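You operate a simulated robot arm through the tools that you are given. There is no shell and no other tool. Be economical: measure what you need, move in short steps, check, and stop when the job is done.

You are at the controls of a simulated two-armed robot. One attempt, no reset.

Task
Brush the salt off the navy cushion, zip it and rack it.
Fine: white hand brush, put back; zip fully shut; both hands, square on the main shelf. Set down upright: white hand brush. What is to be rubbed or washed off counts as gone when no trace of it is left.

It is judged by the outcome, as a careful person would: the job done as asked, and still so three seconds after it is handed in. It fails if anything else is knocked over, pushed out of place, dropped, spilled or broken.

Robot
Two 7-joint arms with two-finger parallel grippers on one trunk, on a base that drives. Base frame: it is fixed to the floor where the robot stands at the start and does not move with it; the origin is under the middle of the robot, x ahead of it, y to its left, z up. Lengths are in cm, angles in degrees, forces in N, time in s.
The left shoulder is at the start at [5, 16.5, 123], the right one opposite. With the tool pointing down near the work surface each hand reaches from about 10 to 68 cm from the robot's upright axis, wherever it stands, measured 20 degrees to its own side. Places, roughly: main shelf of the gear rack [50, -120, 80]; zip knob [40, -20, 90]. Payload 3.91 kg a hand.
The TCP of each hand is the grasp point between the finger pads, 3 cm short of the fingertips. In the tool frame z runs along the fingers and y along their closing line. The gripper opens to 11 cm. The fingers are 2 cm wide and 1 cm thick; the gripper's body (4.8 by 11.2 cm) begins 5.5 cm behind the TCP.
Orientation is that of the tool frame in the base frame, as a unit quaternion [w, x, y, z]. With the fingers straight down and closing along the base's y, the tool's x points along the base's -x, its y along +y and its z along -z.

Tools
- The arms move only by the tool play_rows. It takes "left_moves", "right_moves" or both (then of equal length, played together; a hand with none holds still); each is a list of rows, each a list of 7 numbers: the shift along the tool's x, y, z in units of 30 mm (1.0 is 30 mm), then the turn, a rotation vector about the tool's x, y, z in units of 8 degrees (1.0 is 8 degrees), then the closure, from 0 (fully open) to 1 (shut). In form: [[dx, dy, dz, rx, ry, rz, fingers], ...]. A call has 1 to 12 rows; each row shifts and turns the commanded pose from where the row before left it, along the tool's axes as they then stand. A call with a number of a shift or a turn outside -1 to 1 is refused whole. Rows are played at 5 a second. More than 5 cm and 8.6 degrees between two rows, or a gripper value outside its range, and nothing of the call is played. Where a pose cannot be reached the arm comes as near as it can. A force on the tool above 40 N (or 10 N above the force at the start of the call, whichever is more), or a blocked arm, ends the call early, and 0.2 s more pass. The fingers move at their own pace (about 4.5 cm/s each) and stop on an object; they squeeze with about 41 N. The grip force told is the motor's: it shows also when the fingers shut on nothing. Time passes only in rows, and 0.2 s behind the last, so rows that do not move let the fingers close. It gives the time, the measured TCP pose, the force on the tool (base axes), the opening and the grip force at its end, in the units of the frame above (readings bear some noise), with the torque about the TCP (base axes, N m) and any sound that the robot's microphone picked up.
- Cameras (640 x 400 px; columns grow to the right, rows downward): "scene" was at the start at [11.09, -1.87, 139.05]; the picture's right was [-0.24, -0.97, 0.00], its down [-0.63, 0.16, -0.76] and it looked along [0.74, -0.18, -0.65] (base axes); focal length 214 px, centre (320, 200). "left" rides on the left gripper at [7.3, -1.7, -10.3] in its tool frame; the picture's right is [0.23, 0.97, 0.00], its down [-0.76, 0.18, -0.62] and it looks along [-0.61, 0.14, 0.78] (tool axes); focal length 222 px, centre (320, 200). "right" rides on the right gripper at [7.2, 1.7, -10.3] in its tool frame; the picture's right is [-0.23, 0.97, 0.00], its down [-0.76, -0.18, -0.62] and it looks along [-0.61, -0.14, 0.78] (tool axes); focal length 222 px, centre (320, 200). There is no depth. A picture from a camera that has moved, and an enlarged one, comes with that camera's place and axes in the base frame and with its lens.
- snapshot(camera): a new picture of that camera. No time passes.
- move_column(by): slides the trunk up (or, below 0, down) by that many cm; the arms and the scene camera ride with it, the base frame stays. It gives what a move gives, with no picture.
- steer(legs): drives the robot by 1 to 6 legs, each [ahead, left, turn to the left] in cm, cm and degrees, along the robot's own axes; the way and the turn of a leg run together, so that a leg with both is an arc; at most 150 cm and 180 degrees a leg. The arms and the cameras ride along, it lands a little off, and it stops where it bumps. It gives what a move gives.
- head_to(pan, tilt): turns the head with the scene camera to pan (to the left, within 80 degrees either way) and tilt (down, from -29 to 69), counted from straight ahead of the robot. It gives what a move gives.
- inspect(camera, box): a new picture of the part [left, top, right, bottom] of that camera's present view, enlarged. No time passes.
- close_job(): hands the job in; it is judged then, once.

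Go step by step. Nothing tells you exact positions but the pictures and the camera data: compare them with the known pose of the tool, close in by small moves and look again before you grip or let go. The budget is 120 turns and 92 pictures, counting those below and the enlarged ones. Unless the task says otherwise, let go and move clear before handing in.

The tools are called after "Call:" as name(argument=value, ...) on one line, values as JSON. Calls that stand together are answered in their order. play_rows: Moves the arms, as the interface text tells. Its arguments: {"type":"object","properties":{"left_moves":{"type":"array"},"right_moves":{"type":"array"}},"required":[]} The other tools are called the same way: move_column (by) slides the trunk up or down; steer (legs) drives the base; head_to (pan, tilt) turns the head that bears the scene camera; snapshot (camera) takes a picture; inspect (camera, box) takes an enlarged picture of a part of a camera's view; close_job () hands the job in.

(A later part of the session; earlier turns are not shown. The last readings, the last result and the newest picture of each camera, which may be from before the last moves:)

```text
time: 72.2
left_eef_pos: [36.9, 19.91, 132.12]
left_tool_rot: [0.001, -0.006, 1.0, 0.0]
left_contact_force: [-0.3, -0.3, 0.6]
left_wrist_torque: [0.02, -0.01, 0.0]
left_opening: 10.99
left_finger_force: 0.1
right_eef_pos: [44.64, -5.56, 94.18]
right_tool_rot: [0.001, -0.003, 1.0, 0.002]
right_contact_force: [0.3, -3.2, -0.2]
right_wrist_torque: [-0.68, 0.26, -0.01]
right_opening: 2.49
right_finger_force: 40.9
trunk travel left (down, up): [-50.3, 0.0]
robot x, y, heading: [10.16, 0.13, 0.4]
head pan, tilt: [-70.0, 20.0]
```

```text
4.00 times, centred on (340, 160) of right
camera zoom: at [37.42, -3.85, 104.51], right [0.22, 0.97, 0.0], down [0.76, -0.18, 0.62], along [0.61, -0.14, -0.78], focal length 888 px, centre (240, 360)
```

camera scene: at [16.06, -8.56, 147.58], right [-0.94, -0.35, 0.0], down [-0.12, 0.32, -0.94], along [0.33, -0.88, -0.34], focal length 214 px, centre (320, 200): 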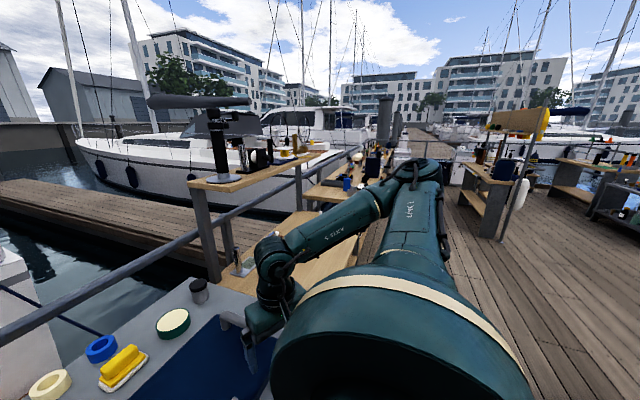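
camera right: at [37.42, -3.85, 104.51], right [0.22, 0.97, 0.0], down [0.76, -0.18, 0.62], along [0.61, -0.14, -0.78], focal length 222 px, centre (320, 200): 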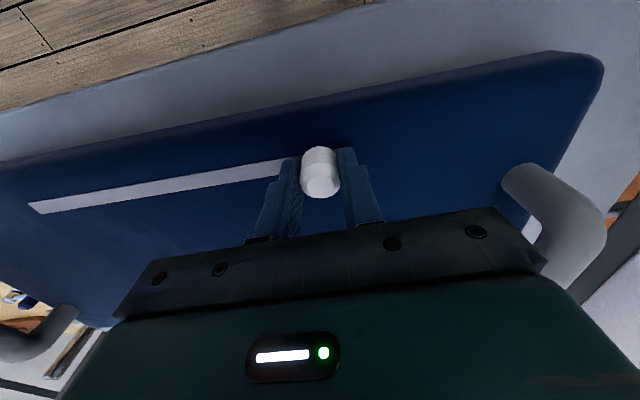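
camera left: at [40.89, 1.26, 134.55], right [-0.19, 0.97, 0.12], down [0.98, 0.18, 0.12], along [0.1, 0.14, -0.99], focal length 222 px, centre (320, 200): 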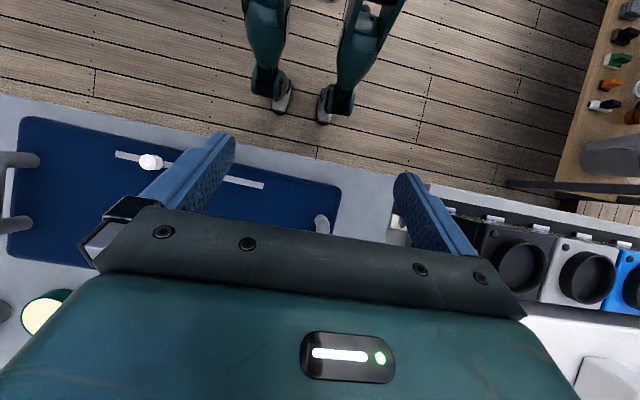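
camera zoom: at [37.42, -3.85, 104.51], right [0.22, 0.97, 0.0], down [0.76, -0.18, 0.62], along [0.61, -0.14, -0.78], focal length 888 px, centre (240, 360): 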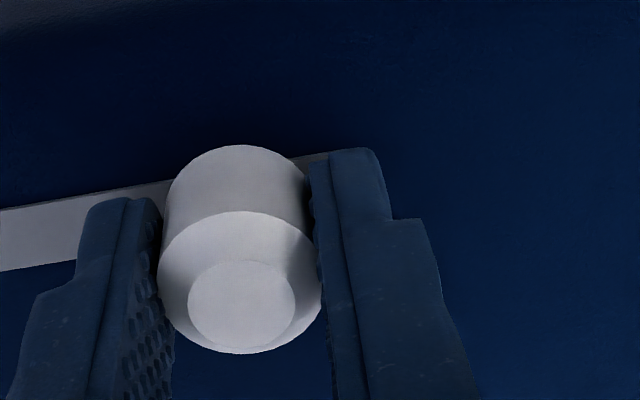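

The strip shows nothing that tells the ends apart. The knob started near the −y end (mostly open), so the long run to the +y end is the shutting direction, and it's now hard against that stop with the cushion back at its original place. I'll release and lift clear.

Call:
play_rows(right_moves=[[0, 0.05, 0, 0, 0, 0, 1], [0, 0, 0, 0, 0, 0, 0.6], [0, 0, 0, 0, 0, 0, 0.6], [0, 0, -0.7, 0, 0, 0, 0.6], [0, 0, -0.8, 0, 0, 0, 0.3], [0, 0, -0.8, 0, 0, 0, 0], [0, -0.8, -0.8, 0, 0, 0, 0], [0, -0.9, -0.8, 0, 0, 0, 0], [0, -0.9, 0, 0, 0, 0, 0], [0, -0.9, 0, 0, 0, 0, 0]])

Call:
head_to(pan=-12, tilt=50)

Call:
snapshot(camera="scene")

```text
time: 74.4
left_eef_pos: [36.93, 19.93, 132.14]
left_tool_rot: [0.0, -0.006, 1.0, 0.0]
left_contact_force: [-1.0, -0.1, 0.4]
left_wrist_torque: [-0.01, -0.01, 0.04]
left_opening: 10.98
left_finger_force: 0.1
right_eef_pos: [44.54, -16.09, 105.97]
right_tool_rot: [0.0, -0.002, 1.0, 0.0]
right_contact_force: [0.6, 0.5, -0.1]
right_wrist_torque: [-0.02, -0.02, 0.01]
right_opening: 11.01
right_finger_force: 0.0
trunk travel left (down, up): [-50.3, 0.0]
robot x, y, heading: [9.62, -0.1, 0.1]
head pan, tilt: [-70.0, 20.0]
```

```text
time: 75.7
left_eef_pos: [36.89, 19.98, 132.16]
left_tool_rot: [0.0, -0.005, 1.0, 0.0]
left_contact_force: [0.0, 0.0, -0.1]
left_wrist_torque: [0.02, 0.0, -0.02]
left_opening: 11.01
left_finger_force: 0.0
right_eef_pos: [44.7, -16.0, 105.84]
right_tool_rot: [0.0, -0.002, 1.0, 0.001]
right_contact_force: [-0.4, 0.2, -0.6]
right_wrist_torque: [0.01, -0.01, 0.03]
right_opening: 11.0
right_finger_force: 0.1
trunk travel left (down, up): [-50.3, 0.0]
robot x, y, heading: [9.67, 0.16, 0.6]
head pan, tilt: [-12.0, 50.0]
```

```text
36 pictures are left
camera scene: at [20.34, -1.39, 143.04], right [-0.2, -0.98, 0.0], down [-0.75, 0.15, -0.64], along [0.63, -0.13, -0.77], focal length 214 px, centre (320, 200)
```

scene: 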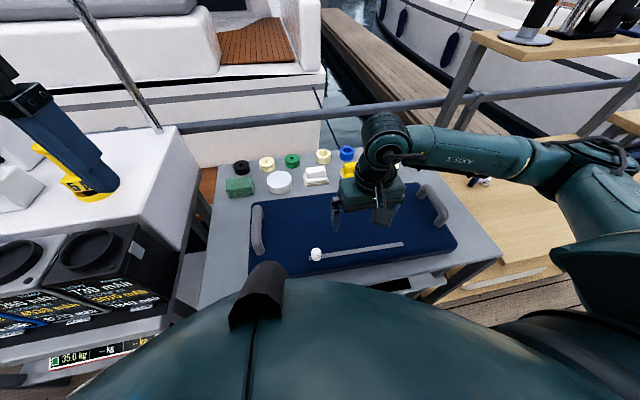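

The zip is at its end. Before lifting the cushion I'll back off and drive to look at the rack around [50, -120].

Call:
play_rows(right_moves=[[0.3, 0, -0.9, 0, 0, 0, 0], [0.3, 0, -0.9, 0, 0, 0, 0], [0.3, 0, -0.9, 0, 0, 0, 0]])

Call:
steer(legs=[[-35, 0, 0], [0, -60, 0]])

Call:
head_to(pan=-40, tilt=35)

Call:
snapshot(camera="scene")

```text
time: 76.5
left_eef_pos: [36.84, 19.97, 132.12]
left_tool_rot: [0.0, -0.005, 1.0, -0.001]
left_contact_force: [0.0, -0.1, -0.1]
left_wrist_torque: [0.0, 0.0, -0.01]
left_opening: 11.01
left_finger_force: 0.1
right_eef_pos: [42.01, -16.11, 114.06]
right_tool_rot: [0.0, -0.001, 1.0, 0.001]
right_contact_force: [0.6, 0.3, -0.3]
right_wrist_torque: [-0.02, 0.0, 0.0]
right_opening: 10.98
right_finger_force: 0.0
trunk travel left (down, up): [-50.3, 0.0]
robot x, y, heading: [10.08, 0.03, 0.3]
head pan, tilt: [-12.0, 50.0]
```

```text
time: 81.7
left_eef_pos: [2.89, -40.64, 132.27]
left_tool_rot: [0.0, -0.007, 1.0, 0.001]
left_contact_force: [0.0, -0.3, -0.3]
left_wrist_torque: [0.03, 0.0, -0.01]
left_opening: 11.0
left_finger_force: 0.0
right_eef_pos: [8.19, -76.53, 114.18]
right_tool_rot: [0.001, -0.004, 1.0, 0.002]
right_contact_force: [0.0, 0.0, -0.8]
right_wrist_torque: [0.02, 0.0, -0.01]
right_opening: 11.01
right_finger_force: 0.0
trunk travel left (down, up): [-50.3, 0.0]
robot x, y, heading: [-24.11, -60.27, 0.5]
head pan, tilt: [-12.0, 50.0]
```

```text
time: 82.6
left_eef_pos: [2.88, -40.56, 132.15]
left_tool_rot: [0.0, -0.008, 1.0, -0.002]
left_contact_force: [1.0, -0.1, 0.3]
left_wrist_torque: [0.02, 0.01, 0.02]
left_opening: 11.01
left_finger_force: 0.0
right_eef_pos: [8.11, -76.47, 114.1]
right_tool_rot: [0.0, -0.003, 1.0, 0.0]
right_contact_force: [0.5, 0.2, 0.0]
right_wrist_torque: [0.02, 0.01, 0.0]
right_opening: 11.0
right_finger_force: 0.1
trunk travel left (down, up): [-50.3, 0.0]
robot x, y, heading: [-24.26, -60.77, 0.5]
head pan, tilt: [-40.0, 35.0]
```

```text
35 pictures are left
camera scene: at [-14.28, -66.1, 145.2], right [-0.63, -0.77, 0.0], down [-0.44, 0.36, -0.82], along [0.63, -0.52, -0.57], focal length 214 px, centre (320, 200)
```

scene: 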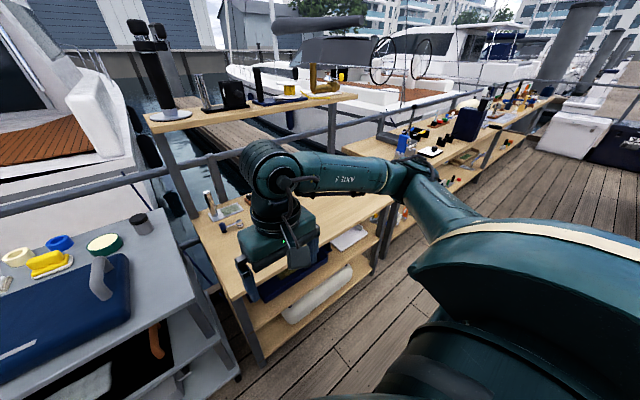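

The wooden unit right of the table is the gear rack; its main shelf sits around x 28–70, y −75 to −155. I'll drive in front of it and look square on.

Call:
steer(legs=[[0, -58, 0]])

Call:
head_to(pan=0, tilt=38)

Call:
snapshot(camera="scene")

```text
time: 85.9
left_eef_pos: [3.46, -98.74, 132.04]
left_tool_rot: [0.0, -0.004, 1.0, 0.0]
left_contact_force: [0.5, -0.6, 0.0]
left_wrist_torque: [0.02, 0.0, 0.02]
left_opening: 10.98
left_finger_force: 0.1
right_eef_pos: [8.57, -134.83, 114.16]
right_tool_rot: [-0.001, -0.001, 1.0, 0.001]
right_contact_force: [-0.6, -0.4, 0.0]
right_wrist_torque: [0.01, -0.01, 0.0]
right_opening: 11.0
right_finger_force: 0.0
trunk travel left (down, up): [-50.3, 0.0]
robot x, y, heading: [-23.18, -118.84, 0.2]
head pan, tilt: [-40.0, 35.0]
```

```text
time: 87.0
left_eef_pos: [3.46, -98.76, 132.14]
left_tool_rot: [-0.001, -0.004, 1.0, 0.0]
left_contact_force: [-0.2, 0.3, -0.5]
left_wrist_torque: [-0.04, -0.02, 0.0]
left_opening: 11.0
left_finger_force: 0.0
right_eef_pos: [8.53, -134.7, 114.13]
right_tool_rot: [0.0, -0.001, 1.0, 0.001]
right_contact_force: [0.2, -0.5, 0.6]
right_wrist_torque: [-0.03, -0.03, -0.03]
right_opening: 11.0
right_finger_force: 0.1
trunk travel left (down, up): [-50.3, 0.0]
robot x, y, heading: [-23.43, -118.76, 0.3]
head pan, tilt: [0.0, 38.0]
```

```text
34 pictures are left
camera scene: at [-11.99, -118.49, 144.75], right [0.0, -1.0, 0.0], down [-0.62, 0.0, -0.79], along [0.79, 0.0, -0.62], focal length 214 px, centre (320, 200)
```

scene: 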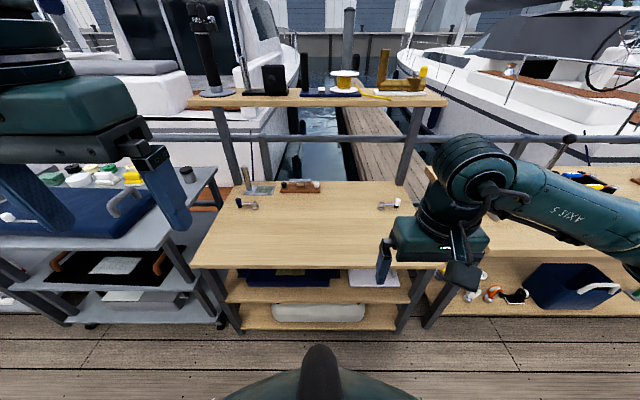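

The main shelf is clear in front (x≈32–66, y≈−75 to −160) at z≈80. I'll go back and stand centred before the cushion (y≈−16) for a two-handed lift.

Call:
steer(legs=[[0, 102.6, 0], [32.5, 0, 0]])

Call:
head_to(pan=0, tilt=55)

Call:
snapshot(camera="scene")

```text
time: 94.2
left_eef_pos: [35.21, 7.27, 132.03]
left_tool_rot: [0.001, -0.006, 1.0, 0.0]
left_contact_force: [0.5, 0.1, 0.1]
left_wrist_torque: [-0.02, 0.01, 0.02]
left_opening: 11.02
left_finger_force: 0.0
right_eef_pos: [40.34, -28.73, 114.1]
right_tool_rot: [0.0, -0.002, 1.0, 0.0]
right_contact_force: [0.1, 0.1, -0.9]
right_wrist_torque: [0.01, 0.0, 0.02]
right_opening: 11.03
right_finger_force: 0.1
trunk travel left (down, up): [-50.3, 0.0]
robot x, y, heading: [8.31, -12.65, 0.4]
head pan, tilt: [0.0, 38.0]
```

```text
time: 95.0
left_eef_pos: [35.06, 7.35, 132.19]
left_tool_rot: [0.0, -0.006, 1.0, -0.002]
left_contact_force: [0.1, 0.2, 0.0]
left_wrist_torque: [0.02, 0.01, 0.02]
left_opening: 11.02
left_finger_force: 0.1
right_eef_pos: [40.58, -28.76, 114.17]
right_tool_rot: [0.0, -0.003, 1.0, 0.002]
right_contact_force: [1.1, 0.1, -0.5]
right_wrist_torque: [0.01, -0.01, 0.01]
right_opening: 10.99
right_finger_force: 0.1
trunk travel left (down, up): [-50.3, 0.0]
robot x, y, heading: [8.23, -12.8, 0.4]
head pan, tilt: [0.0, 55.0]
```

```text
33 pictures are left
camera scene: at [18.34, -12.56, 142.39], right [0.01, -1.0, 0.0], down [-0.82, -0.01, -0.57], along [0.57, 0.01, -0.82], focal length 214 px, centre (320, 200)
```

scene: 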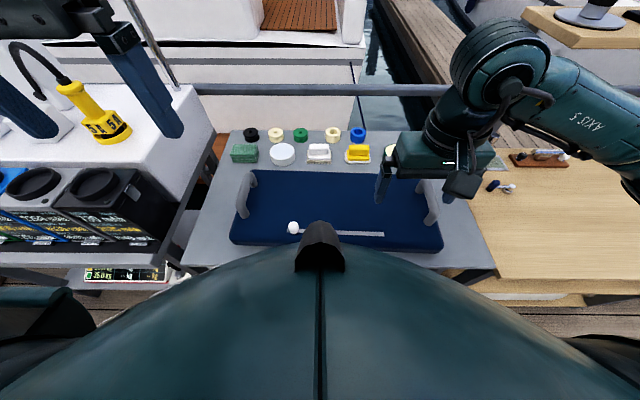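

Call:
steer(legs=[[0, -3.5, 0]])

Call:
play_rows(left_moves=[[-0.7, 0.18, 1, 0, 0, 0, 0], [-0.7, 0.18, 1, 0, 0, 0, 0], [-0.7, 0.18, 1, 0, 0, 0, 0], [-0.7, 0.18, 1, 0, 0, 0, 0], [-0.7, 0.18, 1, 0, 0, 0, 0], [-0.7, 0.18, 1, 0, 0, 0, 0], [-0.7, 0.18, 1, 0, 0, 0, 0], [-0.7, 0.18, 1, 0, 0, 0, 0]], right_moves=[[-0.44, -0.37, 0.25, 0, 0, 0, 0], [-0.44, -0.37, 0.25, 0, 0, 0, 0], [-0.44, -0.37, 0.25, 0, 0, 0, 0], [-0.44, -0.37, 0.25, 0, 0, 0, 0], [-0.44, -0.37, 0.25, 0, 0, 0, 0], [-0.44, -0.37, 0.25, 0, 0, 0, 0], [-0.44, -0.37, 0.25, 0, 0, 0, 0], [-0.44, -0.37, 0.25, 0, 0, 0, 0]])

Call:
snapshot(camera="left")

Call:
snapshot(camera="right")

```text
time: 95.9
left_eef_pos: [35.19, 3.55, 132.17]
left_tool_rot: [0.0, -0.006, 1.0, 0.0]
left_contact_force: [-0.4, -0.8, 0.3]
left_wrist_torque: [0.05, -0.01, 0.0]
left_opening: 11.0
left_finger_force: 0.1
right_eef_pos: [40.45, -32.23, 114.09]
right_tool_rot: [0.0, -0.003, 1.0, 0.002]
right_contact_force: [0.0, 0.2, 0.2]
right_wrist_torque: [0.01, -0.01, -0.03]
right_opening: 10.99
right_finger_force: 0.0
trunk travel left (down, up): [-50.3, 0.0]
robot x, y, heading: [8.38, -16.2, 0.6]
head pan, tilt: [0.0, 55.0]
```

```text
time: 97.7
left_eef_pos: [52.02, 8.21, 108.18]
left_tool_rot: [0.0, -0.006, 1.0, -0.001]
left_contact_force: [0.1, 0.3, 0.8]
left_wrist_torque: [0.02, 0.01, -0.01]
left_opening: 11.01
left_finger_force: 0.0
right_eef_pos: [51.06, -41.06, 108.07]
right_tool_rot: [0.0, -0.003, 1.0, 0.002]
right_contact_force: [0.2, 0.3, -0.8]
right_wrist_torque: [-0.02, -0.05, 0.0]
right_opening: 10.99
right_finger_force: 0.1
trunk travel left (down, up): [-50.3, 0.0]
robot x, y, heading: [8.54, -16.25, 0.3]
head pan, tilt: [0.0, 55.0]
```

```text
32 pictures are left
camera left: at [44.82, 6.54, 118.53], right [-0.24, 0.97, 0.0], down [0.76, 0.19, 0.62], along [0.6, 0.15, -0.78], focal length 222 px, centre (320, 200)
```

left: 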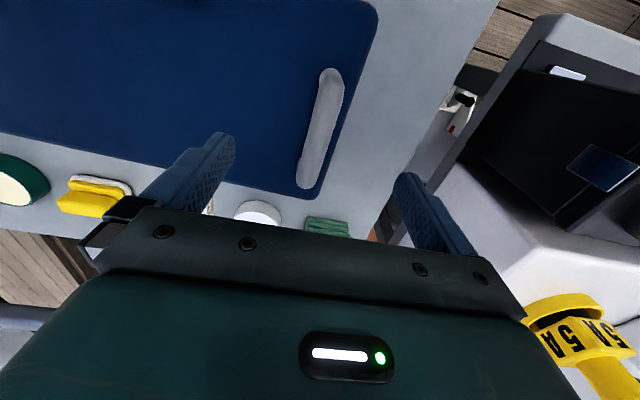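

```text
31 pictures are left
camera right: at [43.84, -39.45, 118.47], right [0.22, 0.98, 0.0], down [0.76, -0.18, 0.62], along [0.61, -0.14, -0.78], focal length 222 px, centre (320, 200)
```

right: 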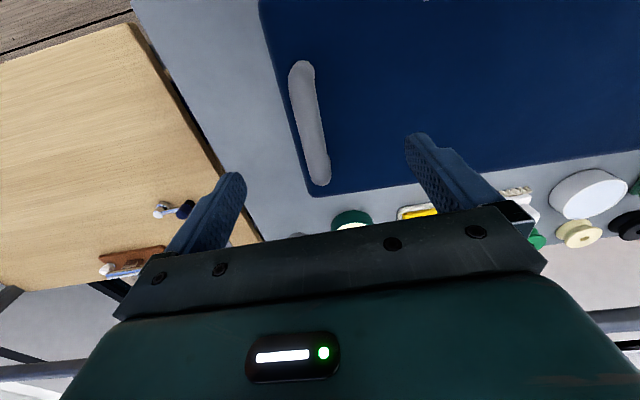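

Both handles seen: left bar centre ≈[54.5, 8.8], right ≈[53, −42.4], tops at z≈94–95. I'll lower both hands to z≈98 and recheck.

Call:
play_rows(left_moves=[[-0.2, 0.05, 0.85, 0, 0, 0, 0], [-0.2, 0.05, 0.85, 0, 0, 0, 0], [-0.2, 0.05, 0.85, 0, 0, 0, 0], [-0.2, 0.05, 0.85, 0, 0, 0, 0]], right_moves=[[-0.16, -0.11, 0.84, 0, 0, 0, 0], [-0.16, -0.11, 0.84, 0, 0, 0, 0], [-0.16, -0.11, 0.84, 0, 0, 0, 0], [-0.16, -0.11, 0.84, 0, 0, 0, 0]])

Call:
snapshot(camera="left")

Call:
snapshot(camera="right")

```text
time: 98.7
left_eef_pos: [54.61, 8.82, 97.84]
left_tool_rot: [0.0, -0.006, 1.0, -0.001]
left_contact_force: [-0.5, -0.1, -0.3]
left_wrist_torque: [0.0, 0.0, 0.01]
left_opening: 11.0
left_finger_force: 0.0
right_eef_pos: [53.09, -42.27, 98.12]
right_tool_rot: [-0.001, -0.003, 1.0, 0.001]
right_contact_force: [0.1, -0.4, -0.3]
right_wrist_torque: [-0.03, 0.02, 0.01]
right_opening: 10.99
right_finger_force: 0.0
trunk travel left (down, up): [-50.3, 0.0]
robot x, y, heading: [8.33, -16.11, 0.6]
head pan, tilt: [0.0, 55.0]
```

```text
30 pictures are left
camera left: at [47.25, 7.24, 108.31], right [-0.24, 0.97, 0.0], down [0.76, 0.19, 0.62], along [0.61, 0.15, -0.78], focal length 222 px, centre (320, 200)
```

left: 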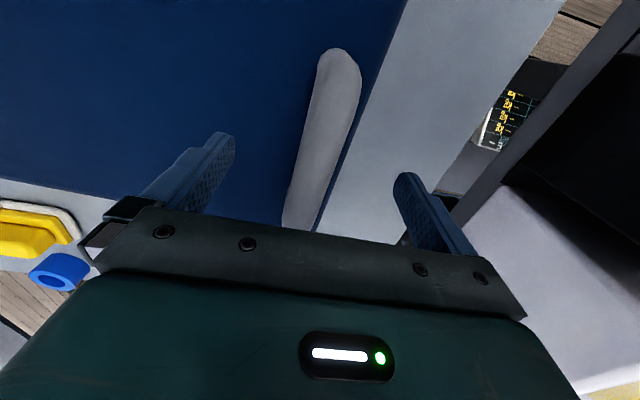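

```text
29 pictures are left
camera right: at [45.86, -40.6, 108.34], right [0.22, 0.98, 0.0], down [0.76, -0.17, 0.62], along [0.61, -0.14, -0.78], focal length 222 px, centre (320, 200)
```

right: 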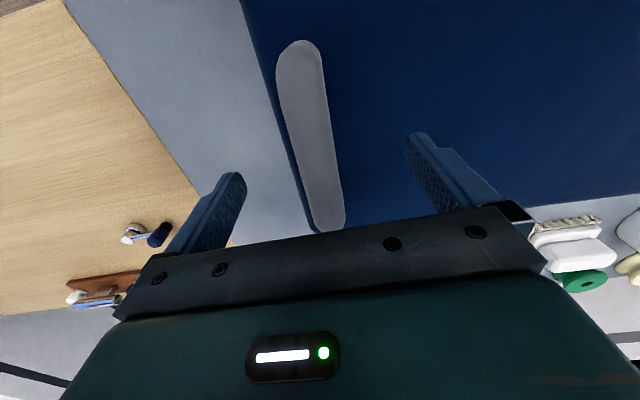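

Both bars are centred between the open fingers. I'll raise the arms 9 cm and come down with the trunk instead, so the later lift can be done by the trunk alone.

Call:
play_rows(left_moves=[[0, 0, -1, 0, 0, 0, 0], [0, 0, -1, 0, 0, 0, 0], [0, 0, -1, 0, 0, 0, 0], [0.1, 0, -0.07, 0, 0, 0, 0]], right_moves=[[0, 0, -1, 0, 0, 0, 0], [0, 0, -1, 0, 0, 0, 0], [0, 0, -1, 0, 0, 0, 0], [0.05, 0, 0, 0, 0, 0, 0]])

Call:
move_column(by=-11)

```text
time: 99.7
left_eef_pos: [54.11, 8.91, 107.27]
left_tool_rot: [0.0, -0.006, 1.0, -0.001]
left_contact_force: [0.8, 0.2, -0.3]
left_wrist_torque: [0.02, 0.0, -0.04]
left_opening: 10.99
left_finger_force: 0.1
right_eef_pos: [52.79, -42.36, 107.16]
right_tool_rot: [0.0, -0.003, 1.0, 0.003]
right_contact_force: [0.0, -0.5, 0.4]
right_wrist_torque: [0.0, 0.03, 0.02]
right_opening: 10.99
right_finger_force: 0.1
trunk travel left (down, up): [-50.3, 0.0]
robot x, y, heading: [8.63, -16.35, 0.5]
head pan, tilt: [0.0, 55.0]
```

```text
time: 101.1
left_eef_pos: [53.99, 8.84, 96.4]
left_tool_rot: [0.0, -0.006, 1.0, -0.001]
left_contact_force: [-0.1, 0.1, 0.5]
left_wrist_torque: [-0.02, -0.01, 0.01]
left_opening: 10.99
left_finger_force: 0.0
right_eef_pos: [52.71, -42.47, 96.21]
right_tool_rot: [0.0, -0.002, 1.0, 0.002]
right_contact_force: [0.2, -0.8, 0.3]
right_wrist_torque: [-0.02, 0.03, 0.02]
right_opening: 11.0
right_finger_force: 0.0
trunk travel left (down, up): [-39.3, 11.0]
robot x, y, heading: [8.25, -16.41, 0.5]
head pan, tilt: [0.0, 55.0]
```

Call:
move_column(by=-2.3)

Call:
snapshot(camera="left")

Call:
snapshot(camera="right")

```text
time: 101.8
left_eef_pos: [53.96, 8.81, 93.88]
left_tool_rot: [0.0, -0.006, 1.0, 0.0]
left_contact_force: [0.2, -0.1, -1.3]
left_wrist_torque: [-0.03, 0.02, 0.04]
left_opening: 10.98
left_finger_force: 0.1
right_eef_pos: [52.83, -42.46, 93.77]
right_tool_rot: [0.0, -0.003, 1.0, 0.001]
right_contact_force: [0.1, -0.7, 0.4]
right_wrist_torque: [0.0, -0.01, -0.02]
right_opening: 11.0
right_finger_force: 0.1
trunk travel left (down, up): [-37.0, 13.3]
robot x, y, heading: [8.24, -16.52, 0.4]
head pan, tilt: [0.0, 55.0]
```

```text
28 pictures are left
camera left: at [46.8, 7.27, 104.3], right [-0.24, 0.97, 0.0], down [0.76, 0.19, 0.62], along [0.61, 0.15, -0.78], focal length 222 px, centre (320, 200)
```

left: 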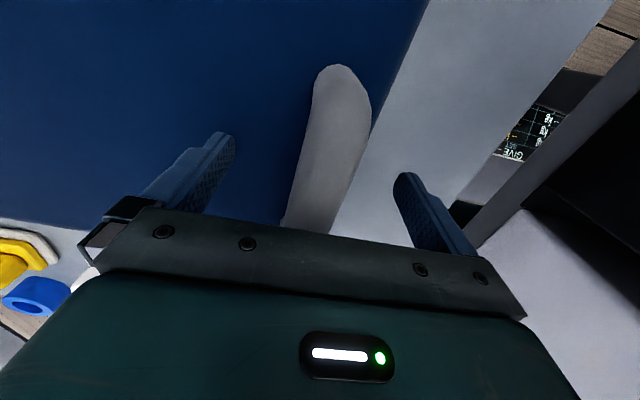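

```text
27 pictures are left
camera right: at [45.57, -40.69, 104.13], right [0.22, 0.98, 0.0], down [0.76, -0.18, 0.62], along [0.61, -0.14, -0.78], focal length 222 px, centre (320, 200)
```

right: 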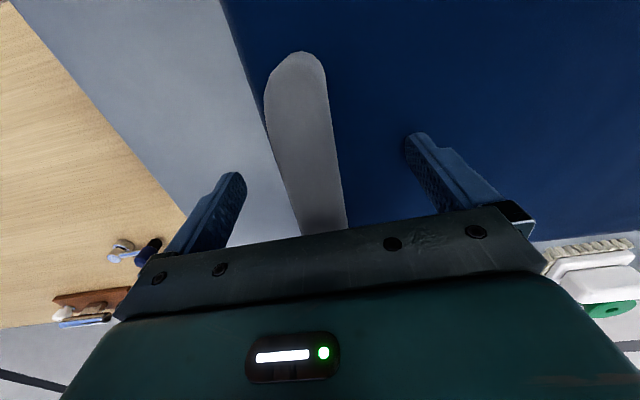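

Call:
play_rows(left_moves=[[0, 0, 0, 0, 0, 0, 0.5], [0, 0, 0, 0, 0, 0, 0.8], [0, 0, 0, 0, 0, 0, 1], [0, 0, 0, 0, 0, 0, 1], [0, 0, 0, 0, 0, 0, 1], [0, 0, 0, 0, 0, 0, 1], [0, 0, 0, 0, 0, 0, 1]], right_moves=[[0, 0, 0, 0, 0, 0, 0.5], [0, 0, 0, 0, 0, 0, 0.8], [0, 0, 0, 0, 0, 0, 1], [0, 0, 0, 0, 0, 0, 1], [0, 0, 0, 0, 0, 0, 1], [0, 0, 0, 0, 0, 0, 1], [0, 0, 0, 0, 0, 0, 1]])

Call:
snapshot(camera="left")

Call:
snapshot(camera="right")

```text
time: 103.4
left_eef_pos: [53.89, 8.71, 93.91]
left_tool_rot: [0.0, -0.004, 1.0, -0.003]
left_contact_force: [-1.6, -21.3, 0.9]
left_wrist_torque: [0.39, 0.0, -0.83]
left_opening: 2.6
left_finger_force: 40.8
right_eef_pos: [52.8, -42.37, 93.8]
right_tool_rot: [0.0, -0.003, 1.0, 0.002]
right_contact_force: [1.6, 14.7, 0.6]
right_wrist_torque: [-0.29, 0.03, -0.82]
right_opening: 2.64
right_finger_force: 41.3
trunk travel left (down, up): [-37.0, 13.3]
robot x, y, heading: [8.35, -16.41, 0.2]
head pan, tilt: [0.0, 55.0]
```

```text
26 pictures are left
camera left: at [46.78, 7.12, 104.3], right [-0.23, 0.97, 0.0], down [0.76, 0.19, 0.62], along [0.61, 0.14, -0.78], focal length 222 px, centre (320, 200)
```

left: 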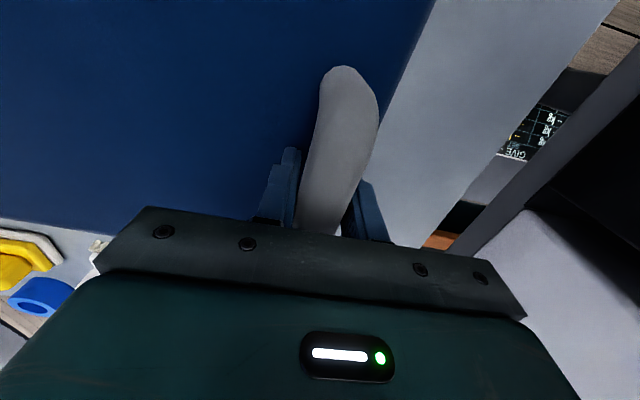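

```text
25 pictures are left
camera right: at [45.59, -40.64, 104.11], right [0.22, 0.98, 0.01], down [0.76, -0.18, 0.62], along [0.61, -0.13, -0.78], focal length 222 px, centre (320, 200)
```

right: 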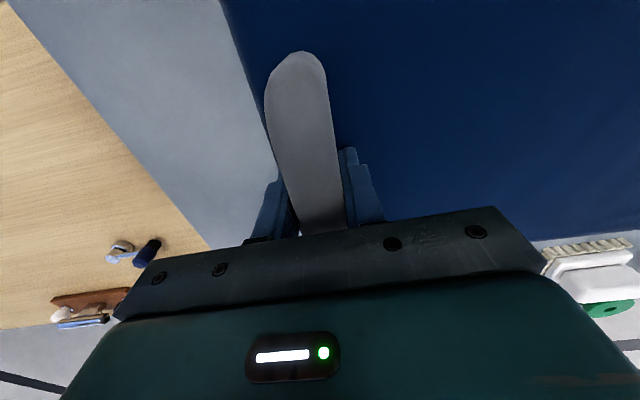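

Both bars are gripped. I'll relax the sideways strain a little and lift slightly with the trunk.

Call:
play_rows(left_moves=[[0, -0.05, 0, 0, 0, 0, 1], [0, 0, 0, 0, 0, 0, 1]], right_moves=[[0, 0.04, 0, 0, 0, 0, 1], [0, 0, 0, 0, 0, 0, 1]])

Call:
move_column(by=2)

Call:
snapshot(camera="scene")

```text
time: 104.0
left_eef_pos: [54.11, 8.63, 93.86]
left_tool_rot: [0.0, -0.005, 1.0, 0.0]
left_contact_force: [-8.0, -14.4, 3.9]
left_wrist_torque: [0.2, -0.31, -1.26]
left_opening: 2.61
left_finger_force: 41.5
right_eef_pos: [52.69, -42.34, 93.9]
right_tool_rot: [0.002, -0.001, 1.0, 0.001]
right_contact_force: [8.1, 13.1, -1.1]
right_wrist_torque: [-0.13, 0.42, -0.94]
right_opening: 2.61
right_finger_force: 40.8
trunk travel left (down, up): [-37.0, 13.3]
robot x, y, heading: [8.11, -16.27, 0.6]
head pan, tilt: [0.0, 55.0]
```

```text
time: 104.6
left_eef_pos: [54.29, 8.75, 95.75]
left_tool_rot: [-0.002, -0.006, 1.0, 0.001]
left_contact_force: [-2.6, -13.0, -6.2]
left_wrist_torque: [0.36, 0.14, -0.89]
left_opening: 2.62
left_finger_force: 40.9
right_eef_pos: [52.75, -42.33, 95.77]
right_tool_rot: [0.0, -0.003, 1.0, 0.001]
right_contact_force: [4.5, 13.8, -6.5]
right_wrist_torque: [-0.27, -0.12, -1.03]
right_opening: 2.6
right_finger_force: 41.3
trunk travel left (down, up): [-39.0, 11.3]
robot x, y, heading: [8.32, -16.23, 0.7]
head pan, tilt: [0.0, 55.0]
```

```text
24 pictures are left
camera scene: at [18.52, -16.08, 131.06], right [0.01, -1.0, 0.0], down [-0.82, -0.01, -0.57], along [0.57, 0.0, -0.82], focal length 214 px, centre (320, 200)
```

scene: 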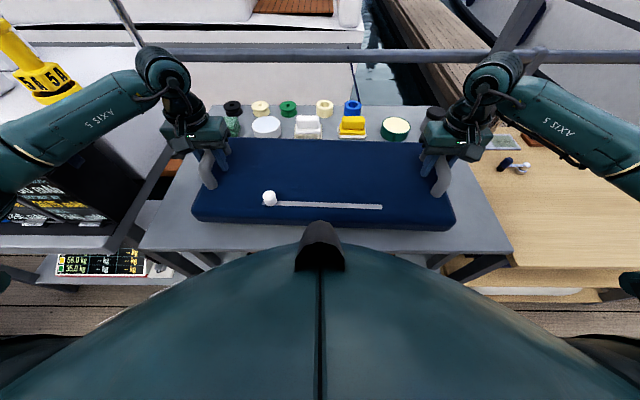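

Lifted level, about 6.5 N a hand. I'll raise it 9 cm more, back away and drive across to the rack.

Call:
move_column(by=9)

Call:
steer(legs=[[-30, 0, 0], [0, -50, 0]])

Call:
snapshot(camera="scene")

```text
time: 105.9
left_eef_pos: [54.21, 8.64, 104.7]
left_tool_rot: [-0.002, -0.006, 1.0, -0.001]
left_contact_force: [-3.3, -12.9, -6.8]
left_wrist_torque: [0.24, -0.06, -0.82]
left_opening: 2.64
left_finger_force: 40.9
right_eef_pos: [52.85, -42.25, 104.8]
right_tool_rot: [-0.001, -0.003, 1.0, 0.0]
right_contact_force: [3.7, 13.3, -6.2]
right_wrist_torque: [-0.23, 0.13, -0.82]
right_opening: 2.62
right_finger_force: 40.9
trunk travel left (down, up): [-48.0, 2.3]
robot x, y, heading: [8.09, -16.3, 0.5]
head pan, tilt: [0.0, 55.0]
```

```text
time: 110.5
left_eef_pos: [24.09, -41.21, 104.89]
left_tool_rot: [-0.001, -0.005, 1.0, -0.002]
left_contact_force: [-4.0, -10.8, -6.5]
left_wrist_torque: [0.16, -0.08, -0.87]
left_opening: 2.63
left_finger_force: 40.7
right_eef_pos: [22.58, -92.26, 104.68]
right_tool_rot: [-0.001, -0.002, 1.0, 0.002]
right_contact_force: [3.1, 10.5, -7.0]
right_wrist_torque: [-0.17, 0.1, -0.87]
right_opening: 2.62
right_finger_force: 40.8
trunk travel left (down, up): [-48.0, 2.3]
robot x, y, heading: [-22.01, -66.25, 0.3]
head pan, tilt: [0.0, 55.0]
```

```text
23 pictures are left
camera scene: at [-11.61, -66.03, 140.07], right [0.01, -1.0, 0.0], down [-0.82, -0.01, -0.57], along [0.57, 0.0, -0.82], focal length 214 px, centre (320, 200)
```

scene: 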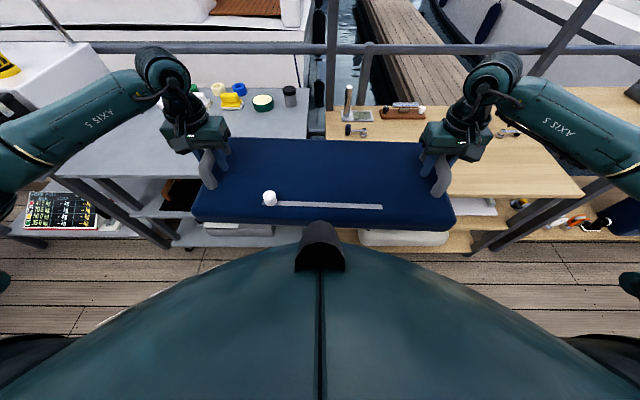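

Call:
steer(legs=[[0, -51.3, 0]])

Call:
head_to(pan=0, tilt=48)

Call:
snapshot(camera="scene")

```text
time: 113.5
left_eef_pos: [24.37, -92.14, 104.75]
left_tool_rot: [-0.001, -0.008, 1.0, 0.0]
left_contact_force: [-4.1, -1.3, -6.3]
left_wrist_torque: [0.01, -0.04, -0.86]
left_opening: 2.61
left_finger_force: 41.3
right_eef_pos: [23.33, -143.17, 104.85]
right_tool_rot: [-0.001, -0.004, 1.0, 0.002]
right_contact_force: [2.4, 1.4, -6.8]
right_wrist_torque: [0.02, 0.13, -0.88]
right_opening: 2.6
right_finger_force: 41.1
trunk travel left (down, up): [-48.0, 2.3]
robot x, y, heading: [-21.44, -117.46, 0.6]
head pan, tilt: [0.0, 55.0]
```

```text
time: 114.2
left_eef_pos: [24.41, -92.17, 104.71]
left_tool_rot: [-0.002, -0.007, 1.0, -0.001]
left_contact_force: [-3.5, -0.2, -6.8]
left_wrist_torque: [-0.07, -0.19, -0.89]
left_opening: 2.61
left_finger_force: 40.9
right_eef_pos: [23.25, -143.17, 104.72]
right_tool_rot: [-0.001, -0.003, 1.0, 0.002]
right_contact_force: [3.0, -0.3, -5.8]
right_wrist_torque: [0.01, 0.25, -0.91]
right_opening: 2.61
right_finger_force: 41.3
trunk travel left (down, up): [-48.0, 2.3]
robot x, y, heading: [-21.28, -117.09, 0.8]
head pan, tilt: [0.0, 48.0]
```

```text
22 pictures are left
camera scene: at [-10.45, -117.08, 140.99], right [0.01, -1.0, 0.0], down [-0.74, -0.01, -0.67], along [0.67, 0.01, -0.74], focal length 214 px, centre (320, 200)
```

scene: 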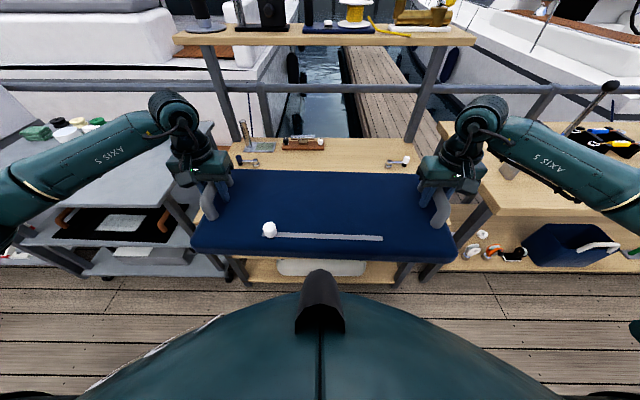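

The shelf is clear and centred at y≈−117. The cushion is yawed about 1.7° clockwise, so I'll turn the robot slightly left and drive in over the shelf.

Call:
steer(legs=[[0, -1.2, 1.7], [22, 0, 0]])

Call:
snapshot(camera="scene")

Call:
snapshot(camera="left")

Call:
snapshot(camera="right")

```text
time: 116.2
left_eef_pos: [45.76, -90.95, 104.92]
left_tool_rot: [-0.001, -0.025, 1.0, 0.0]
left_contact_force: [-2.8, -1.5, -7.1]
left_wrist_torque: [0.04, 0.0, -0.81]
left_opening: 2.64
left_finger_force: 40.9
right_eef_pos: [46.23, -141.81, 104.61]
right_tool_rot: [-0.002, -0.021, 1.0, 0.002]
right_contact_force: [3.8, 1.0, -6.2]
right_wrist_torque: [0.0, 0.09, -0.86]
right_opening: 2.6
right_finger_force: 40.7
trunk travel left (down, up): [-48.0, 2.3]
robot x, y, heading: [1.31, -117.43, 2.5]
head pan, tilt: [0.0, 48.0]
```

```text
21 pictures are left
camera scene: at [11.77, -116.95, 140.98], right [0.05, -1.0, 0.0], down [-0.74, -0.03, -0.67], along [0.67, 0.03, -0.74], focal length 214 px, centre (320, 200)
```

scene: 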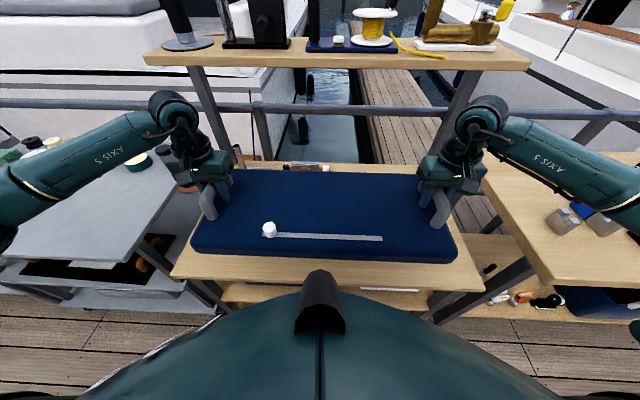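

```text
20 pictures are left
camera left: at [38.63, -92.77, 115.17], right [-0.27, 0.96, 0.0], down [0.75, 0.22, 0.62], along [0.6, 0.17, -0.78], focal length 222 px, centre (320, 200)
```

left: 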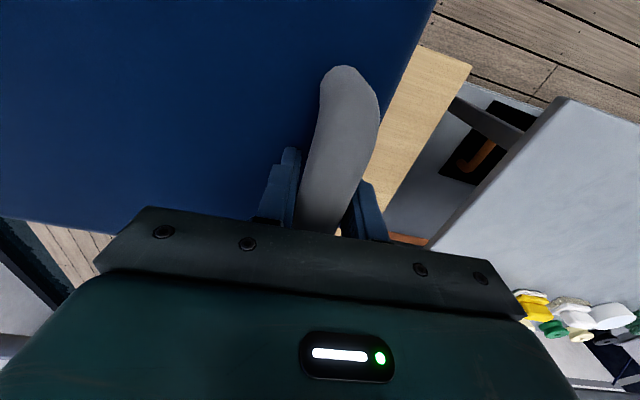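

```text
19 pictures are left
camera right: at [39.09, -140.43, 115.02], right [0.19, 0.98, 0.0], down [0.77, -0.15, 0.62], along [0.61, -0.11, -0.78], focal length 222 px, centre (320, 200)
```

right: 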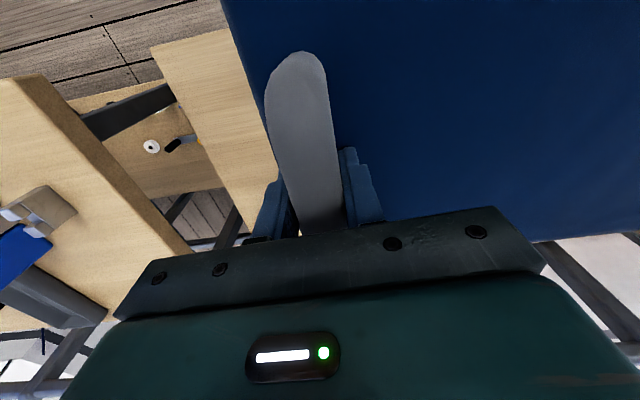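

The shelf front is at x≈36–37 and runs from y≈−162 to −71, square to the base. I'll go ahead 4.8 cm so the cushion sits fully on it, then start lowering.

Call:
steer(legs=[[4.8, 0, 0]])

Call:
move_column(by=-12)

Call:
snapshot(camera="scene")

```text
time: 117.2
left_eef_pos: [50.51, -90.68, 104.69]
left_tool_rot: [-0.002, -0.024, 1.0, -0.001]
left_contact_force: [-3.4, -0.8, -6.2]
left_wrist_torque: [-0.02, -0.07, -1.02]
left_opening: 2.61
left_finger_force: 40.8
right_eef_pos: [51.25, -141.65, 104.67]
right_tool_rot: [-0.001, -0.02, 1.0, 0.002]
right_contact_force: [4.1, 1.4, -6.5]
right_wrist_torque: [-0.03, 0.14, -1.0]
right_opening: 2.63
right_finger_force: 41.3
trunk travel left (down, up): [-48.0, 2.3]
robot x, y, heading: [5.46, -117.41, 2.6]
head pan, tilt: [0.0, 48.0]
```

```text
time: 118.7
left_eef_pos: [50.43, -90.58, 92.8]
left_tool_rot: [-0.002, -0.024, 1.0, -0.001]
left_contact_force: [-3.7, -0.7, -6.5]
left_wrist_torque: [0.08, 0.16, -1.03]
left_opening: 2.62
left_finger_force: 40.9
right_eef_pos: [51.07, -141.59, 92.97]
right_tool_rot: [0.0, -0.02, 1.0, 0.002]
right_contact_force: [4.0, 0.2, -7.2]
right_wrist_torque: [-0.02, -0.13, -1.04]
right_opening: 2.6
right_finger_force: 40.9
trunk travel left (down, up): [-36.0, 14.3]
robot x, y, heading: [5.88, -117.36, 2.7]
head pan, tilt: [0.0, 48.0]
```

```text
18 pictures are left
camera scene: at [16.46, -116.73, 129.0], right [0.05, -1.0, 0.0], down [-0.74, -0.03, -0.67], along [0.67, 0.03, -0.74], focal length 214 px, centre (320, 200)
```

scene: 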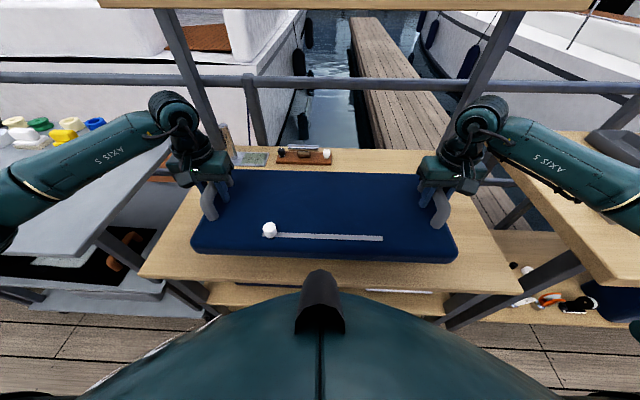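

The cushion's front edge is parallel to the shelf's. I'll lower the rest in steps, watching the force.

Call:
move_column(by=-3.3)

Call:
inspect(camera="scene", box=[120, 130, 540, 310])

```text
time: 119.4
left_eef_pos: [50.51, -90.56, 89.55]
left_tool_rot: [-0.002, -0.024, 1.0, -0.001]
left_contact_force: [-3.1, -0.5, -6.4]
left_wrist_torque: [0.06, 0.11, -0.9]
left_opening: 2.63
left_finger_force: 41.8
right_eef_pos: [51.08, -141.71, 89.41]
right_tool_rot: [-0.001, -0.02, 1.0, 0.001]
right_contact_force: [3.7, 0.5, -6.2]
right_wrist_torque: [-0.04, -0.08, -0.91]
right_opening: 2.61
right_finger_force: 40.7
trunk travel left (down, up): [-32.7, 17.6]
robot x, y, heading: [5.62, -117.34, 2.6]
head pan, tilt: [0.0, 48.0]
```

```text
1.52 times, centred on (330, 220) of scene
camera zoom: at [16.45, -116.73, 125.69], right [0.05, -1.0, 0.0], down [-0.74, -0.03, -0.67], along [0.67, 0.03, -0.74], focal length 327 px, centre (305, 170)
```

zoom: 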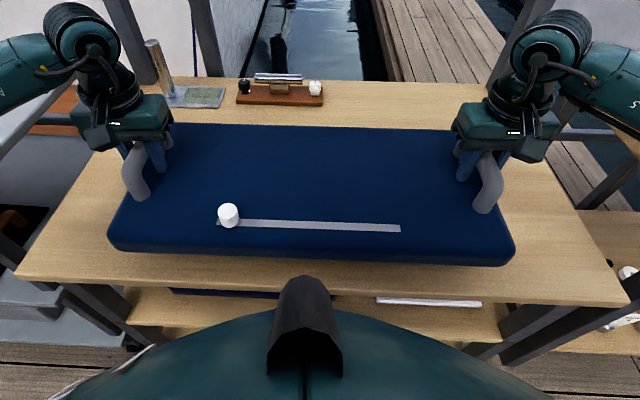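

Call:
move_column(by=-0.5)

Call:
move_column(by=-0.3)

```text
time: 120.0
left_eef_pos: [50.48, -90.65, 88.95]
left_tool_rot: [-0.001, -0.023, 1.0, -0.001]
left_contact_force: [-3.4, -0.1, -6.7]
left_wrist_torque: [0.01, -0.03, -0.87]
left_opening: 2.61
left_finger_force: 40.9
right_eef_pos: [50.98, -141.57, 88.93]
right_tool_rot: [-0.001, -0.02, 1.0, 0.001]
right_contact_force: [3.0, 0.5, -6.7]
right_wrist_torque: [0.02, 0.12, -0.84]
right_opening: 2.62
right_finger_force: 40.5
trunk travel left (down, up): [-32.2, 18.1]
robot x, y, heading: [5.66, -117.56, 2.5]
head pan, tilt: [0.0, 48.0]
```

```text
time: 120.5
left_eef_pos: [50.49, -90.54, 88.64]
left_tool_rot: [-0.002, -0.024, 1.0, -0.001]
left_contact_force: [-2.9, 0.2, -5.7]
left_wrist_torque: [-0.01, -0.11, -0.82]
left_opening: 2.61
left_finger_force: 41.0
right_eef_pos: [51.02, -141.6, 88.6]
right_tool_rot: [-0.001, -0.02, 1.0, 0.002]
right_contact_force: [3.9, 1.2, -5.6]
right_wrist_torque: [0.0, 0.19, -0.8]
right_opening: 2.6
right_finger_force: 41.0
trunk travel left (down, up): [-31.9, 18.4]
robot x, y, heading: [5.32, -117.44, 2.7]
head pan, tilt: [0.0, 48.0]
```

Call:
move_column(by=-0.3)

Call:
move_column(by=-0.3)

Call:
inspect(camera="scene", box=[160, 200, 480, 300])

```text
time: 121.0
left_eef_pos: [50.44, -90.59, 88.39]
left_tool_rot: [-0.002, -0.024, 1.0, -0.001]
left_contact_force: [-2.3, -0.4, -6.5]
left_wrist_torque: [-0.04, -0.11, -0.84]
left_opening: 2.63
left_finger_force: 41.6
right_eef_pos: [51.08, -141.61, 88.41]
right_tool_rot: [-0.001, -0.02, 1.0, 0.002]
right_contact_force: [3.0, -0.2, -5.9]
right_wrist_torque: [0.0, 0.16, -0.84]
right_opening: 2.62
right_finger_force: 41.3
trunk travel left (down, up): [-31.6, 18.7]
robot x, y, heading: [5.74, -117.38, 2.5]
head pan, tilt: [0.0, 48.0]
```

```text
time: 121.5
left_eef_pos: [50.52, -90.52, 88.19]
left_tool_rot: [-0.001, -0.024, 1.0, -0.001]
left_contact_force: [-4.3, 0.4, -6.4]
left_wrist_torque: [0.01, -0.06, -0.85]
left_opening: 2.61
left_finger_force: 41.3
right_eef_pos: [51.04, -141.67, 88.18]
right_tool_rot: [0.0, -0.02, 1.0, 0.002]
right_contact_force: [2.6, 0.0, -6.6]
right_wrist_torque: [-0.01, 0.1, -0.91]
right_opening: 2.58
right_finger_force: 39.8
trunk travel left (down, up): [-31.3, 19.0]
robot x, y, heading: [5.43, -117.51, 2.7]
head pan, tilt: [0.0, 48.0]
```

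```text
2.00 times, centred on (320, 250) of scene
camera zoom: at [16.47, -116.73, 124.29], right [0.05, -1.0, 0.0], down [-0.74, -0.03, -0.67], along [0.67, 0.03, -0.74], focal length 429 px, centre (320, 100)
```

zoom: 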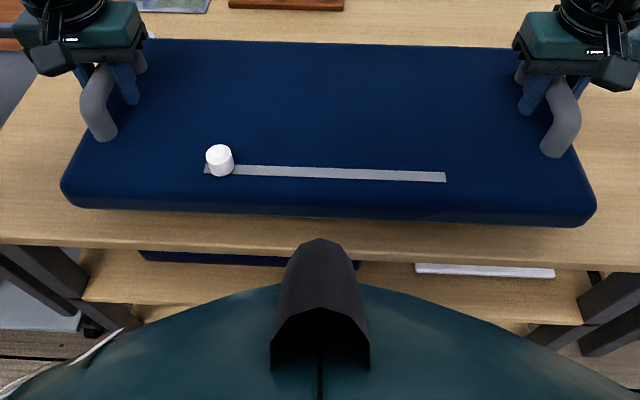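

Not touching yet; continuing down in small steps.

Call:
move_column(by=-0.5)

Call:
move_column(by=-0.5)

```text
time: 122.1
left_eef_pos: [50.46, -90.63, 87.67]
left_tool_rot: [-0.002, -0.023, 1.0, -0.001]
left_contact_force: [-3.5, -0.7, -7.1]
left_wrist_torque: [0.05, -0.01, -0.89]
left_opening: 2.63
left_finger_force: 40.9
right_eef_pos: [51.1, -141.59, 87.5]
right_tool_rot: [-0.001, -0.02, 1.0, 0.002]
right_contact_force: [3.5, 0.3, -6.8]
right_wrist_torque: [-0.02, 0.08, -0.88]
right_opening: 2.63
right_finger_force: 41.3
trunk travel left (down, up): [-30.8, 19.5]
robot x, y, heading: [5.88, -117.41, 2.5]
head pan, tilt: [0.0, 48.0]
```

```text
time: 122.6
left_eef_pos: [50.41, -90.73, 87.16]
left_tool_rot: [-0.001, -0.023, 1.0, -0.001]
left_contact_force: [-3.9, -0.4, -6.5]
left_wrist_torque: [0.01, 0.06, -0.87]
left_opening: 2.63
left_finger_force: 40.8
right_eef_pos: [51.01, -141.64, 87.2]
right_tool_rot: [-0.001, -0.021, 1.0, 0.002]
right_contact_force: [3.7, 1.1, -6.7]
right_wrist_torque: [-0.03, 0.07, -0.83]
right_opening: 2.61
right_finger_force: 40.6
trunk travel left (down, up): [-30.3, 20.0]
robot x, y, heading: [5.68, -117.12, 2.5]
head pan, tilt: [0.0, 48.0]
```

Call:
move_column(by=-0.5)

Call:
move_column(by=-0.5)

Call:
snapshot(camera="left")

```text
time: 123.2
left_eef_pos: [50.35, -90.69, 86.59]
left_tool_rot: [-0.001, -0.023, 1.0, -0.001]
left_contact_force: [-4.2, -0.6, -6.6]
left_wrist_torque: [0.04, 0.0, -0.86]
left_opening: 2.61
left_finger_force: 41.0
right_eef_pos: [51.08, -141.58, 86.52]
right_tool_rot: [0.0, -0.021, 1.0, 0.001]
right_contact_force: [3.7, 0.6, -7.3]
right_wrist_torque: [0.01, 0.02, -0.88]
right_opening: 2.6
right_finger_force: 40.5
trunk travel left (down, up): [-29.8, 20.5]
robot x, y, heading: [5.36, -117.61, 2.4]
head pan, tilt: [0.0, 48.0]
```

```text
time: 123.7
left_eef_pos: [50.35, -90.68, 86.14]
left_tool_rot: [-0.003, -0.024, 1.0, -0.001]
left_contact_force: [-3.6, -0.6, -6.3]
left_wrist_torque: [-0.03, -0.01, -0.89]
left_opening: 2.6
left_finger_force: 40.9
right_eef_pos: [51.02, -141.74, 86.04]
right_tool_rot: [-0.001, -0.02, 1.0, 0.002]
right_contact_force: [2.7, 0.4, -5.9]
right_wrist_torque: [-0.02, 0.09, -0.79]
right_opening: 2.62
right_finger_force: 41.0
trunk travel left (down, up): [-29.3, 21.0]
robot x, y, heading: [5.84, -117.52, 2.7]
head pan, tilt: [0.0, 48.0]
```

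```text
15 pictures are left
camera left: at [43.3, -92.55, 96.48], right [-0.27, 0.96, 0.0], down [0.75, 0.21, 0.62], along [0.6, 0.17, -0.78], focal length 222 px, centre (320, 200)
```

left: 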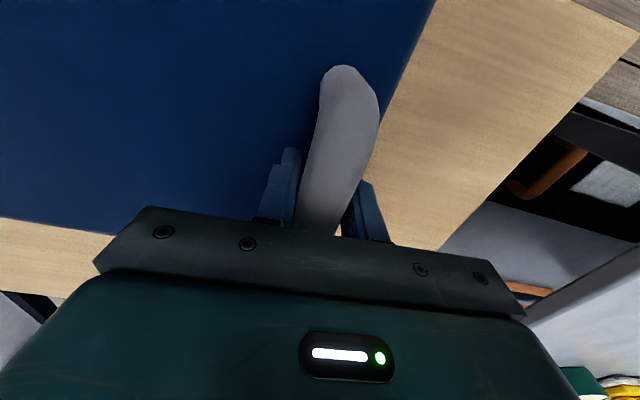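

Call:
move_column(by=-0.6)

Call:
move_column(by=-0.5)

Call:
move_column(by=-0.5)

```text
time: 124.2
left_eef_pos: [50.39, -90.56, 85.57]
left_tool_rot: [-0.001, -0.024, 1.0, 0.0]
left_contact_force: [-2.5, -0.4, -6.5]
left_wrist_torque: [0.01, -0.02, -0.85]
left_opening: 2.61
left_finger_force: 40.8
right_eef_pos: [51.07, -141.58, 85.45]
right_tool_rot: [-0.001, -0.02, 1.0, 0.001]
right_contact_force: [3.0, 0.2, -6.7]
right_wrist_torque: [0.01, 0.09, -0.87]
right_opening: 2.59
right_finger_force: 40.9
trunk travel left (down, up): [-28.7, 21.6]
robot x, y, heading: [5.91, -118.02, 2.3]
head pan, tilt: [0.0, 48.0]
```

```text
time: 124.8
left_eef_pos: [50.38, -90.69, 84.98]
left_tool_rot: [-0.002, -0.023, 1.0, -0.001]
left_contact_force: [-3.9, -0.6, -6.8]
left_wrist_torque: [0.03, -0.03, -0.89]
left_opening: 2.58
left_finger_force: 40.9
right_eef_pos: [51.08, -141.72, 84.92]
right_tool_rot: [-0.001, -0.019, 1.0, 0.002]
right_contact_force: [3.5, 0.6, -6.3]
right_wrist_torque: [0.0, 0.06, -0.84]
right_opening: 2.6
right_finger_force: 40.6
trunk travel left (down, up): [-28.2, 22.1]
robot x, y, heading: [5.86, -117.77, 2.6]
head pan, tilt: [0.0, 48.0]
```

```text
time: 125.3
left_eef_pos: [50.45, -90.67, 84.46]
left_tool_rot: [-0.002, -0.023, 1.0, 0.0]
left_contact_force: [-3.2, -0.6, -6.1]
left_wrist_torque: [0.01, -0.05, -0.83]
left_opening: 2.63
left_finger_force: 41.1
right_eef_pos: [51.1, -141.61, 84.5]
right_tool_rot: [-0.001, -0.02, 1.0, 0.002]
right_contact_force: [3.7, 0.4, -6.4]
right_wrist_torque: [-0.02, 0.08, -0.89]
right_opening: 2.58
right_finger_force: 40.9
trunk travel left (down, up): [-27.7, 22.6]
robot x, y, heading: [5.97, -117.41, 2.6]
head pan, tilt: [0.0, 48.0]
```

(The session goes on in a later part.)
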